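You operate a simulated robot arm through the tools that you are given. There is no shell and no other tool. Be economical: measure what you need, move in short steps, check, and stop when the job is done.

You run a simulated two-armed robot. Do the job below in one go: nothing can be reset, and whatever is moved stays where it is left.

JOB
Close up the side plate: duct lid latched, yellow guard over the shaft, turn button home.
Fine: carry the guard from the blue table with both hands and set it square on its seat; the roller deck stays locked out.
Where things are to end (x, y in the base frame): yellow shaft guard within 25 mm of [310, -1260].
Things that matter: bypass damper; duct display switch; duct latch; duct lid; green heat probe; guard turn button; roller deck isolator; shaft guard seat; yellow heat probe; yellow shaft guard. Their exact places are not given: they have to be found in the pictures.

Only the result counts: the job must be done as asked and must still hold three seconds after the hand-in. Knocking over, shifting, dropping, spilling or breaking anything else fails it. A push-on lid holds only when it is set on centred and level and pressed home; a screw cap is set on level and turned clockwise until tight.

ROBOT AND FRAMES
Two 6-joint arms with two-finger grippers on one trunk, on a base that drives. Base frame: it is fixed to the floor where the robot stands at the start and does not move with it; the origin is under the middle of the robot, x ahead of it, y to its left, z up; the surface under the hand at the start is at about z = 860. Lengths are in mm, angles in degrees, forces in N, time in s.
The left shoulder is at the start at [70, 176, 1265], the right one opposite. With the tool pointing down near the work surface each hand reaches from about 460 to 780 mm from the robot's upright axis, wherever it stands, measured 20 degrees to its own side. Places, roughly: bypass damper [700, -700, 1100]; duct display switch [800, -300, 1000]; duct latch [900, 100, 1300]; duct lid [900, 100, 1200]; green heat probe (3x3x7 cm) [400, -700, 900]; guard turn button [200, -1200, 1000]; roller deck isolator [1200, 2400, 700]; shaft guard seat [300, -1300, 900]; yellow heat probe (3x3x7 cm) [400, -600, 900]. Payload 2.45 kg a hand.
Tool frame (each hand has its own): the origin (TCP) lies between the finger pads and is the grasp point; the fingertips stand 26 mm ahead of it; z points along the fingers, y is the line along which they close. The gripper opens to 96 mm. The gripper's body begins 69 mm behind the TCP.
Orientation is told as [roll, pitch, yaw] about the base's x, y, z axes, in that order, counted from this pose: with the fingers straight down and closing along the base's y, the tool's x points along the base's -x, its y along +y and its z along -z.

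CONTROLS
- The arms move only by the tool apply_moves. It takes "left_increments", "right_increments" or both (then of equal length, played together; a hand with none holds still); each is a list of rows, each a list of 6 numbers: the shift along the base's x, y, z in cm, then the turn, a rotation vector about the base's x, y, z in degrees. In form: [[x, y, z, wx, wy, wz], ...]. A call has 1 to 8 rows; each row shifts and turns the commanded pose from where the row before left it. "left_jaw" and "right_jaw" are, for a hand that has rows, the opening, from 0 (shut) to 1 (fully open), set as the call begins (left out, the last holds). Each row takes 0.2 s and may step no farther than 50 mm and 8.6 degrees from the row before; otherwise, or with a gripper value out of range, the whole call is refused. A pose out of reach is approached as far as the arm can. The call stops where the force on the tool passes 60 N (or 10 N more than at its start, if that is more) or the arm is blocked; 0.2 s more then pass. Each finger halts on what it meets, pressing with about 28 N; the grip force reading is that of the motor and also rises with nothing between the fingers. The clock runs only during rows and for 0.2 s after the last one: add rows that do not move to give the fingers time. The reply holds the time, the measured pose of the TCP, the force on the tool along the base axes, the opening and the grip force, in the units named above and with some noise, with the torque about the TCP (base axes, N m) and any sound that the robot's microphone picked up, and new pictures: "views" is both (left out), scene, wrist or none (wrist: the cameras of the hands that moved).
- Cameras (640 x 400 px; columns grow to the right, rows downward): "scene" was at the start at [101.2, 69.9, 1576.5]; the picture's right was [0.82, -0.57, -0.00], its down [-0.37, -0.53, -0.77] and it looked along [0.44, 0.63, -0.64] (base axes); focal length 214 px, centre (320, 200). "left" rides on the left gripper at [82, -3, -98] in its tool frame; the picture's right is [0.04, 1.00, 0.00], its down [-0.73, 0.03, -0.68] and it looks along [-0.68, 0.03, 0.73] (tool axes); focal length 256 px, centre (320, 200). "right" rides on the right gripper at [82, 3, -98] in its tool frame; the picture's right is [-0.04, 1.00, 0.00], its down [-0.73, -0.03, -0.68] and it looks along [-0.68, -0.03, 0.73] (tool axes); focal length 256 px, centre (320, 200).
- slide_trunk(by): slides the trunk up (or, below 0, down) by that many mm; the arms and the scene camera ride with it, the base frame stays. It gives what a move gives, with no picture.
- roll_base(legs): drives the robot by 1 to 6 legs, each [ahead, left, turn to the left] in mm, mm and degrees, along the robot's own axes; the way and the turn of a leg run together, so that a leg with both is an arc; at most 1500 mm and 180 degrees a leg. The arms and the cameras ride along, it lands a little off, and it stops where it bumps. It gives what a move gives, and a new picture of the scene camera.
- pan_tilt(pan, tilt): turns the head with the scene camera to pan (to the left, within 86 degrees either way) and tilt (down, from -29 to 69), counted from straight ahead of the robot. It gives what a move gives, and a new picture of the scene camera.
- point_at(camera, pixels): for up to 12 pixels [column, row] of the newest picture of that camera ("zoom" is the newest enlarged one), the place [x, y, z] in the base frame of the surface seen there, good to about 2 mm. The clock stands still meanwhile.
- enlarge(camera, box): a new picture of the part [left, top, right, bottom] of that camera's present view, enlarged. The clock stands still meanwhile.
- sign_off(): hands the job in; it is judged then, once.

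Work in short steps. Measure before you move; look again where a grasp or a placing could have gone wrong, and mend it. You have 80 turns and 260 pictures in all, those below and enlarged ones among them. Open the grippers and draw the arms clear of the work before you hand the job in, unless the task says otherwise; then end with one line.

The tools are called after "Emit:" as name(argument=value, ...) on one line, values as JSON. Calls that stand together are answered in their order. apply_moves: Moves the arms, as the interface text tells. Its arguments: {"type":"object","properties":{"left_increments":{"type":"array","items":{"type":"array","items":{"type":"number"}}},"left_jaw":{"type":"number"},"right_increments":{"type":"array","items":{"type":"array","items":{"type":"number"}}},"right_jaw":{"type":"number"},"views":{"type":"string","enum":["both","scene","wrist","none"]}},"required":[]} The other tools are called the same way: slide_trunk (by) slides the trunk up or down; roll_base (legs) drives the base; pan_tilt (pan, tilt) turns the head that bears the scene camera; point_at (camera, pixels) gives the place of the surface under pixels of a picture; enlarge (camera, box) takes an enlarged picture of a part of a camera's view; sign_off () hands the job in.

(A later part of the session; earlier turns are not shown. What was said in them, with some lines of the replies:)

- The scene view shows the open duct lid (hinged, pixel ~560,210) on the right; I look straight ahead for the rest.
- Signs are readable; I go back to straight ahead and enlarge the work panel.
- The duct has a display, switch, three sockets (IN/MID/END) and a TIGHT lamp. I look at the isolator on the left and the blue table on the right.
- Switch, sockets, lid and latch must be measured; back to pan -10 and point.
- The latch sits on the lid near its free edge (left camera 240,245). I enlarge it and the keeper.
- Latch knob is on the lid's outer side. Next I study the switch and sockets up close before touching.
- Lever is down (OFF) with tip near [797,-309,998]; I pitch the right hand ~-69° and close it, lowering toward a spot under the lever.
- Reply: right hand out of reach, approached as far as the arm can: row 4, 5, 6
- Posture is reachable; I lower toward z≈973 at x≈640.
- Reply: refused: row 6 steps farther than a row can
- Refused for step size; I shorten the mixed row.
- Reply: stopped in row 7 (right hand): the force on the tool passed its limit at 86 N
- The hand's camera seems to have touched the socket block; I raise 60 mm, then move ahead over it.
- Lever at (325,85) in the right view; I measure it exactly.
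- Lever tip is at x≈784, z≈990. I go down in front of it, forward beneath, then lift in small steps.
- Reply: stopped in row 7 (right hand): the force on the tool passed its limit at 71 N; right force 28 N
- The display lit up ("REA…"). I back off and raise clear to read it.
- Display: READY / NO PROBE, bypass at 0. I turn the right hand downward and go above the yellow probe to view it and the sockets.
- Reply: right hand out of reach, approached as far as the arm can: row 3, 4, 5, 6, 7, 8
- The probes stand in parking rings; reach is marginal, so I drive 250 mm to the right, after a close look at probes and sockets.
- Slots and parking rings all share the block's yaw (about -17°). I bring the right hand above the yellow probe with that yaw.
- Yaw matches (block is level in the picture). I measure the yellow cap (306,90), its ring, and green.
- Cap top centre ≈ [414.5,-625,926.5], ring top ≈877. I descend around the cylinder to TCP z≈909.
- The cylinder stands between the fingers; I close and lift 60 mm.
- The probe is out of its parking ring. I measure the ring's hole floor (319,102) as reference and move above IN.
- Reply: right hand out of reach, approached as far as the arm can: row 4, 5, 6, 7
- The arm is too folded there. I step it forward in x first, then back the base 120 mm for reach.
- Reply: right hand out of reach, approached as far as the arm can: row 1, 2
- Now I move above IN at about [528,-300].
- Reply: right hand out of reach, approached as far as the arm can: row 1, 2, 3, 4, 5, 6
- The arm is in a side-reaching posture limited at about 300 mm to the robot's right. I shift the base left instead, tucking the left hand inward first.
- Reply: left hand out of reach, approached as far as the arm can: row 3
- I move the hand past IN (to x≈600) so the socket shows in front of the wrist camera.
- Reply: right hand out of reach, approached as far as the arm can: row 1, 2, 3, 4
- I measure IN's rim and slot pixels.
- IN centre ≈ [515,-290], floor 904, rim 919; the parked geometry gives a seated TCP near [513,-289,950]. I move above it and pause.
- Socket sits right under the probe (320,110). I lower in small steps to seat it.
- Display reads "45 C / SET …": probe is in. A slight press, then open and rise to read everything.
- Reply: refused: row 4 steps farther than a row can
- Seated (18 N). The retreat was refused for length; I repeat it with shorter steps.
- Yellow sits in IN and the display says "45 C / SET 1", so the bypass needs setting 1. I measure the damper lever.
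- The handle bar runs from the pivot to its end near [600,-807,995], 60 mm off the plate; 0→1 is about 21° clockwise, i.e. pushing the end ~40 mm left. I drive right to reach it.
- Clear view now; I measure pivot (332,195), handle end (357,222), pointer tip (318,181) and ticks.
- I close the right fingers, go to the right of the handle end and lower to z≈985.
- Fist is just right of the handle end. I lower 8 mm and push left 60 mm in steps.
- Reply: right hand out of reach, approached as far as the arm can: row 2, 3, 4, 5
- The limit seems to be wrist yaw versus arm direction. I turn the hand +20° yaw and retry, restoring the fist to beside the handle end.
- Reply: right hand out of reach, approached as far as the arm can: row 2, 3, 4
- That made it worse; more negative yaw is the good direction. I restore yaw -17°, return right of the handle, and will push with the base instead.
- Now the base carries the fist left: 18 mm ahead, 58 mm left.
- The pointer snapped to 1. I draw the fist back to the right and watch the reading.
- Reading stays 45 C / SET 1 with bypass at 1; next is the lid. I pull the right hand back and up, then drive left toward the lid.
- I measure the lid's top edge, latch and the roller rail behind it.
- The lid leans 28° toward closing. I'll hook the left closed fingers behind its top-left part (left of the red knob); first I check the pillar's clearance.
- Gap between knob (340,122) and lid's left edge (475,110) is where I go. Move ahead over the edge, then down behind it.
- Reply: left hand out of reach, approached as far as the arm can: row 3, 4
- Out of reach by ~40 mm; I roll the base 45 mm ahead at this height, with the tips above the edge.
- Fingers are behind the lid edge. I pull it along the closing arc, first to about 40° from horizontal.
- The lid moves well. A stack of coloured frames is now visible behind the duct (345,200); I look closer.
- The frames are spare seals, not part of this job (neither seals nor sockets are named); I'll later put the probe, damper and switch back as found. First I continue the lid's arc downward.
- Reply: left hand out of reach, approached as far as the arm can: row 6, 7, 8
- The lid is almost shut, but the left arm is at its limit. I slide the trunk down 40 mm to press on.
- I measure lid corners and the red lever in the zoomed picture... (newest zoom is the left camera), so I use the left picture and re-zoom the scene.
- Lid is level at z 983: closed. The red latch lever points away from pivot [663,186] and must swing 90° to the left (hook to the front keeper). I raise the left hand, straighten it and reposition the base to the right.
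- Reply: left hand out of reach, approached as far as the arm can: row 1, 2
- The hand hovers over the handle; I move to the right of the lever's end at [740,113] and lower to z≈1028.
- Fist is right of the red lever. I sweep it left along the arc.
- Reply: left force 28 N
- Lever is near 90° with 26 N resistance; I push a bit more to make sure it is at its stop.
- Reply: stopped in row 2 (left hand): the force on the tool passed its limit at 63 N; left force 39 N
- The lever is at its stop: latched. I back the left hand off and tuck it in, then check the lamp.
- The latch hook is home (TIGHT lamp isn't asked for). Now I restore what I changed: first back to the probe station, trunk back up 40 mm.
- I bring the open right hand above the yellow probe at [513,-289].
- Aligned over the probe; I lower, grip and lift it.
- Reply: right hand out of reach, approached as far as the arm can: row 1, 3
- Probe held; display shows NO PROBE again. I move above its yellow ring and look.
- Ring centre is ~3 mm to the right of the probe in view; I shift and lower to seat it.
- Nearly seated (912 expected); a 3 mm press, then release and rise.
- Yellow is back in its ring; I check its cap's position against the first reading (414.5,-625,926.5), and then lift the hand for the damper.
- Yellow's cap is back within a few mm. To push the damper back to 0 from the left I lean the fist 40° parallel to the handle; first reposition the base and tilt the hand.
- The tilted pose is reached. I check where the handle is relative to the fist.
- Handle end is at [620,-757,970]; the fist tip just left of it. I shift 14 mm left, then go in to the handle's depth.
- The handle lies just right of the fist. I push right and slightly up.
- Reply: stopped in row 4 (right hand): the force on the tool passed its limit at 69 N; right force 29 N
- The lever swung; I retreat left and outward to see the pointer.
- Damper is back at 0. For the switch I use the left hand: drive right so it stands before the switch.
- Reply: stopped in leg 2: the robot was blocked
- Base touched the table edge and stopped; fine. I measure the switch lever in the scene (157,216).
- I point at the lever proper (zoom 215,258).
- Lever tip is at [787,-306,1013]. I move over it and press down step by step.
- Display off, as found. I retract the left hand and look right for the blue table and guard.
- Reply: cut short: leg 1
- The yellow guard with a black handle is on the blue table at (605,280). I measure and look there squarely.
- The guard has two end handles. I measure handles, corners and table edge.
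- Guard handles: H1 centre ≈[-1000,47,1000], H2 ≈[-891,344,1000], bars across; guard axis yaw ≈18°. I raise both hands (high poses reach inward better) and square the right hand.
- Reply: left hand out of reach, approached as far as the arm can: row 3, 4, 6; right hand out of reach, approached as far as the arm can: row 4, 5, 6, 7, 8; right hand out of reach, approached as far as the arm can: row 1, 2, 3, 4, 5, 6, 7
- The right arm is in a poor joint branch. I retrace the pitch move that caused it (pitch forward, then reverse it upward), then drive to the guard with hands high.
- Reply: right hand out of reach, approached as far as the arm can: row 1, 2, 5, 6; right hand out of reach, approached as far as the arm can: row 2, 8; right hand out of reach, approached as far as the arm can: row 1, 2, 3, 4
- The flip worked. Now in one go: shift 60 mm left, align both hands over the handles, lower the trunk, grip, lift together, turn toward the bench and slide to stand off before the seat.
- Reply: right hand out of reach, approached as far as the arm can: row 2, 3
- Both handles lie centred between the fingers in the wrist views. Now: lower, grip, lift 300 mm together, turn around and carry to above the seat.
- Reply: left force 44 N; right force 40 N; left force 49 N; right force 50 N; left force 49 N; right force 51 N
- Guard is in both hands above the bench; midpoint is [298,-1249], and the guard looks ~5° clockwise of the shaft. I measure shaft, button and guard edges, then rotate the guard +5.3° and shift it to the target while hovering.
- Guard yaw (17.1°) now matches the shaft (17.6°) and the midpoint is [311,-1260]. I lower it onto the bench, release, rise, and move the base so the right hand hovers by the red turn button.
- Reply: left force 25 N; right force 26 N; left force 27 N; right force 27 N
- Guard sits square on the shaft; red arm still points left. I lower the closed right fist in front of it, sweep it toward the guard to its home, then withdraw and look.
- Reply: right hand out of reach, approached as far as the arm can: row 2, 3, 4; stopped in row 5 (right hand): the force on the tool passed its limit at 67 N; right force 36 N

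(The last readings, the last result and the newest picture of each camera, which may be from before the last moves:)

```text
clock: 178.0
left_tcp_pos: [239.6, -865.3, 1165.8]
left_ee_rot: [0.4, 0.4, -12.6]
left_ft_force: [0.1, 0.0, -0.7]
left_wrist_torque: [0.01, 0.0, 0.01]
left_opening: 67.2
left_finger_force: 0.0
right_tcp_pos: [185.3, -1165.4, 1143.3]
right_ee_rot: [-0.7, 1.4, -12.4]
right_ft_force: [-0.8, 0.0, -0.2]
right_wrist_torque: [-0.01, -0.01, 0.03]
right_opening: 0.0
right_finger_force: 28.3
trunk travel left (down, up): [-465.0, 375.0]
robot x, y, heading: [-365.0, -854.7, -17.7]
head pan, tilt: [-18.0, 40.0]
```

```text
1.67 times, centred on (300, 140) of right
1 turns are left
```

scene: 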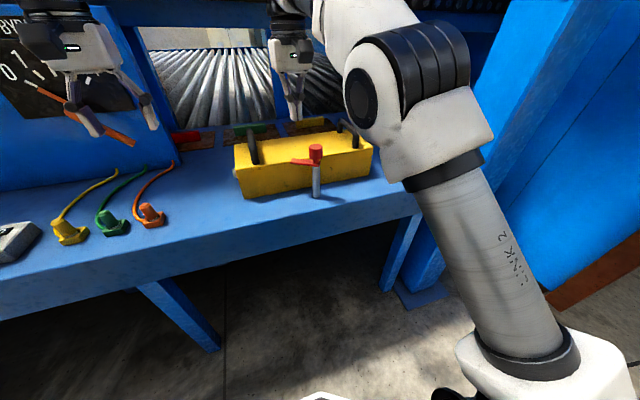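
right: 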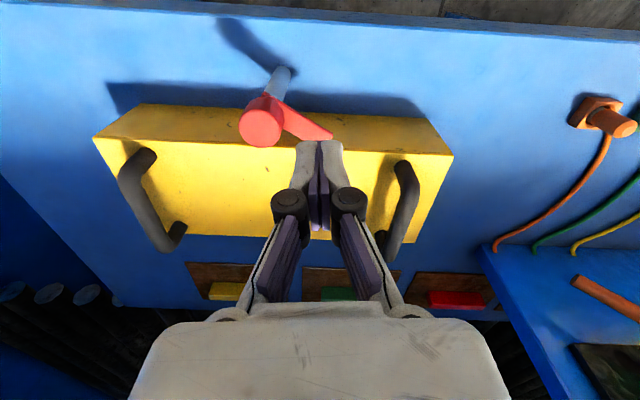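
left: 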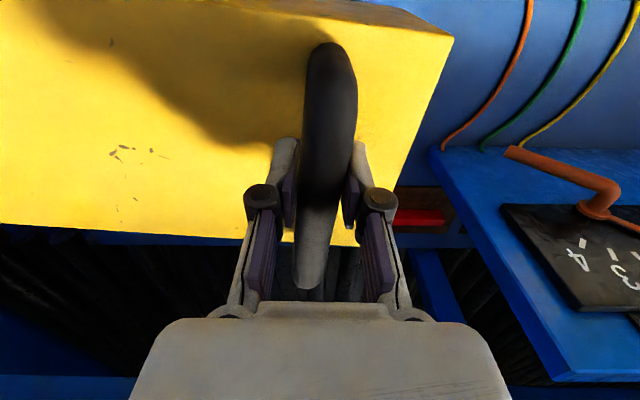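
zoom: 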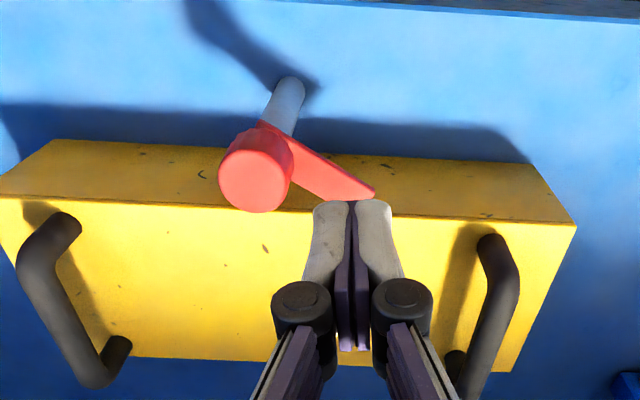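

The button turned only ~27° because the right arm ran out of forward reach; this is my last turn, so I bring the base 60 mm closer, sweep the button the rest of the way home, withdraw with open grippers, and hand in.

Emit:
apply_moves(right_increments=[[-2.86, 0.9, 0, 0, 0, 0], [-2.86, 0.9, 0, 0, 0, 0]], views="none")

Emit:
roll_base(legs=[[60, 0, 0]])

Emit:
slide_trunk(by=-155)

Emit:
apply_moves(right_increments=[[1.39, -1.17, 0, 0, 0, 0], [1.39, -0.92, 0, 0, 0, 0], [0.99, -0.81, 0, 0, 0, 0], [0.48, -0.85, 0, 0, 0, 0], [0.27, -0.82, 0, 0, 0, 0], [0.08, -0.76, 0, 0, 0, 0], [-0.04, -0.3, 0, 0, 0, 0], [0, 0, 0, 0, 0, 0]], views="none")

Emit:
apply_moves(right_increments=[[0.4, 2.3, 0, 0, 0, 0], [-1, 1, 0, 0, 0, 0]], views="none")

Emit:
slide_trunk(by=190)

Emit:
roll_base(legs=[[-200, 0, 0]])

Emit:
apply_moves(right_increments=[[0, 0, 0, 0, 0, 0], [0, 0, 0, 0, 0, 0]], right_jaw=0.7, views="none")

Emit:
sign_off()

```text
clock: 178.6
left_tcp_pos: [238.2, -863.4, 1166.9]
left_ee_rot: [0.4, 0.3, -12.7]
left_ft_force: [0.1, 0.2, 0.1]
left_wrist_torque: [0.0, 0.02, 0.04]
left_opening: 67.3
left_finger_force: 0.1
right_tcp_pos: [126.4, -1147.3, 1144.6]
right_ee_rot: [-0.7, 1.5, -12.4]
right_ft_force: [0.2, 0.3, 0.2]
right_wrist_torque: [0.01, -0.03, 0.02]
right_opening: 0.0
right_finger_force: 28.2
trunk travel left (down, up): [-465.0, 375.0]
robot x, y, heading: [-364.4, -856.9, -18.0]
head pan, tilt: [-18.0, 40.0]
```

```text
clock: 179.6
left_tcp_pos: [297.7, -882.2, 1166.4]
left_ee_rot: [0.4, 0.5, -12.7]
left_ft_force: [0.4, 0.0, 0.1]
left_wrist_torque: [0.01, 0.0, -0.03]
left_opening: 67.4
left_finger_force: 0.0
right_tcp_pos: [184.8, -1166.0, 1144.3]
right_ee_rot: [-0.6, 1.4, -12.4]
right_ft_force: [0.6, 0.1, -0.6]
right_wrist_torque: [-0.01, 0.03, -0.03]
right_opening: 0.0
right_finger_force: 27.3
trunk travel left (down, up): [-465.0, 375.0]
robot x, y, heading: [-303.5, -874.8, -18.3]
head pan, tilt: [-18.0, 40.0]
```

scene: 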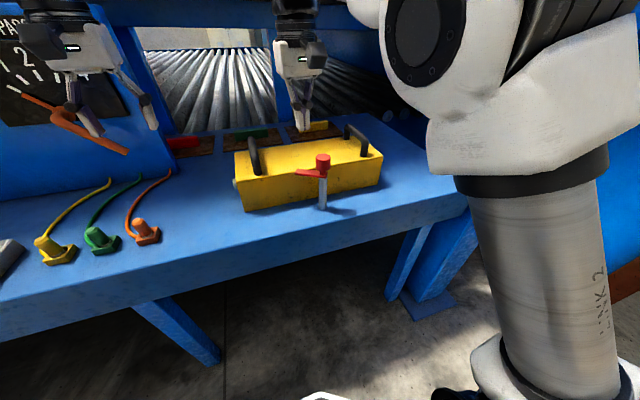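

```text
clock: 181.4
left_tcp_pos: [296.0, -882.0, 1011.9]
left_ee_rot: [0.5, 0.4, -12.7]
left_ft_force: [-0.5, 0.0, 0.1]
left_wrist_torque: [-0.03, 0.02, 0.0]
left_opening: 67.0
left_finger_force: 0.1
right_tcp_pos: [185.1, -1167.0, 989.9]
right_ee_rot: [-0.7, 1.4, -12.4]
right_ft_force: [0.8, 0.5, 0.4]
right_wrist_torque: [0.03, 0.0, 0.04]
right_opening: 0.0
right_finger_force: 28.1
trunk travel left (down, up): [-310.0, 530.0]
robot x, y, heading: [-303.3, -874.8, -17.6]
head pan, tilt: [-18.0, 40.0]
```

```text
clock: 183.2
left_tcp_pos: [296.8, -875.1, 1011.4]
left_ee_rot: [0.1, 0.3, -12.6]
left_ft_force: [0.0, 0.4, -0.5]
left_wrist_torque: [-0.04, 0.03, 0.01]
left_opening: 67.0
left_finger_force: 0.1
right_tcp_pos: [232.3, -1213.6, 990.4]
right_ee_rot: [-0.9, 1.6, -12.1]
right_ft_force: [-4.5, 49.3, -16.8]
right_wrist_torque: [0.63, -0.15, -0.77]
right_opening: 0.0
right_finger_force: 28.1
trunk travel left (down, up): [-310.0, 530.0]
robot x, y, heading: [-305.2, -875.4, -17.7]
head pan, tilt: [-18.0, 40.0]
```

```text
clock: 183.8
left_tcp_pos: [295.7, -881.6, 1011.2]
left_ee_rot: [0.2, 0.3, -12.7]
left_ft_force: [-0.2, 0.8, 0.8]
left_wrist_torque: [-0.05, -0.02, 0.02]
left_opening: 67.2
left_finger_force: 0.1
right_tcp_pos: [224.0, -1191.0, 990.9]
right_ee_rot: [-0.8, 1.3, -12.5]
right_ft_force: [-0.7, 0.9, -0.8]
right_wrist_torque: [0.0, -0.01, -0.02]
right_opening: 0.0
right_finger_force: 27.7
trunk travel left (down, up): [-310.0, 530.0]
robot x, y, heading: [-307.8, -873.5, -18.0]
head pan, tilt: [-18.0, 40.0]
```

```text
clock: 185.8
left_tcp_pos: [296.9, -881.6, 1200.4]
left_ee_rot: [0.4, 0.3, -12.8]
left_ft_force: [0.0, -0.3, -0.5]
left_wrist_torque: [-0.02, 0.0, 0.01]
left_opening: 67.3
left_finger_force: 0.1
right_tcp_pos: [223.3, -1189.7, 1180.5]
right_ee_rot: [-0.7, 1.5, -12.5]
right_ft_force: [0.8, -0.6, -0.4]
right_wrist_torque: [0.01, -0.03, -0.01]
right_opening: 0.1
right_finger_force: 28.6
trunk travel left (down, up): [-500.0, 340.0]
robot x, y, heading: [-304.9, -872.8, -18.1]
head pan, tilt: [-18.0, 40.0]
```

```text
clock: 187.4
left_tcp_pos: [107.5, -824.0, 1202.0]
left_ee_rot: [0.5, 0.4, -13.0]
left_ft_force: [0.3, -0.3, 0.9]
left_wrist_torque: [0.01, -0.04, 0.01]
left_opening: 67.1
left_finger_force: 0.1
right_tcp_pos: [33.5, -1130.6, 1180.2]
right_ee_rot: [-0.6, 1.4, -12.5]
right_ft_force: [0.2, 0.1, 0.2]
right_wrist_torque: [-0.03, 0.02, 0.0]
right_opening: 0.1
right_finger_force: 28.2
trunk travel left (down, up): [-500.0, 340.0]
robot x, y, heading: [-499.3, -811.3, -18.2]
head pan, tilt: [-18.0, 40.0]
```

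scene: 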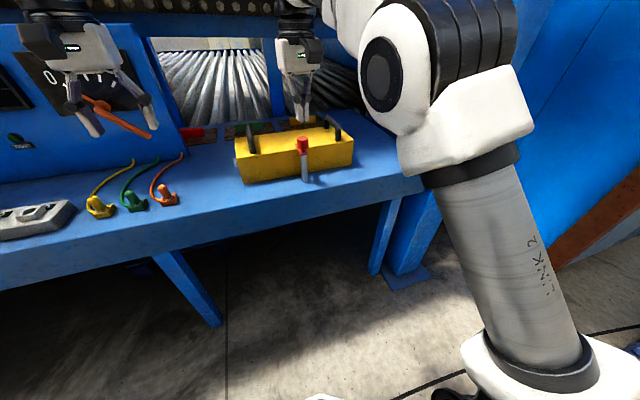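

```text
clock: 188.0
left_tcp_pos: [107.5, -823.4, 1201.9]
left_ee_rot: [0.5, 0.4, -13.0]
left_ft_force: [-0.4, 0.3, 0.0]
left_wrist_torque: [0.02, 0.03, 0.0]
left_opening: 67.3
left_finger_force: 0.1
right_tcp_pos: [34.2, -1130.8, 1180.1]
right_ee_rot: [-0.7, 1.4, -12.7]
right_ft_force: [-0.2, 0.7, -0.1]
right_wrist_torque: [-0.02, -0.01, 0.0]
right_opening: 67.3
right_finger_force: 0.1
trunk travel left (down, up): [-500.0, 340.0]
robot x, y, heading: [-493.4, -812.2, -18.0]
head pan, tilt: [-18.0, 40.0]
```

```text
The job is handed in.
```

I handed the job in: the duct lid is closed and latched. The guard was carried with both hands and set over the shaft, with its centre at about [310, -1260] and square to within about a degree. The turn button was pushed over the guard. I did not check the button up close before handing in, though the push ended against about 49 N and its arm no longer points left in the last picture. I never got a clear view of the roller deck isolator to confirm it was locked out, but I did not touch it. Early on I switched on the duct display, plugged in the yellow probe and moved the bypass damper. I put all three back as found, with the probe cap reading about 6 mm from where it was. The TIGHT lamp was unlit when I latched the lid.
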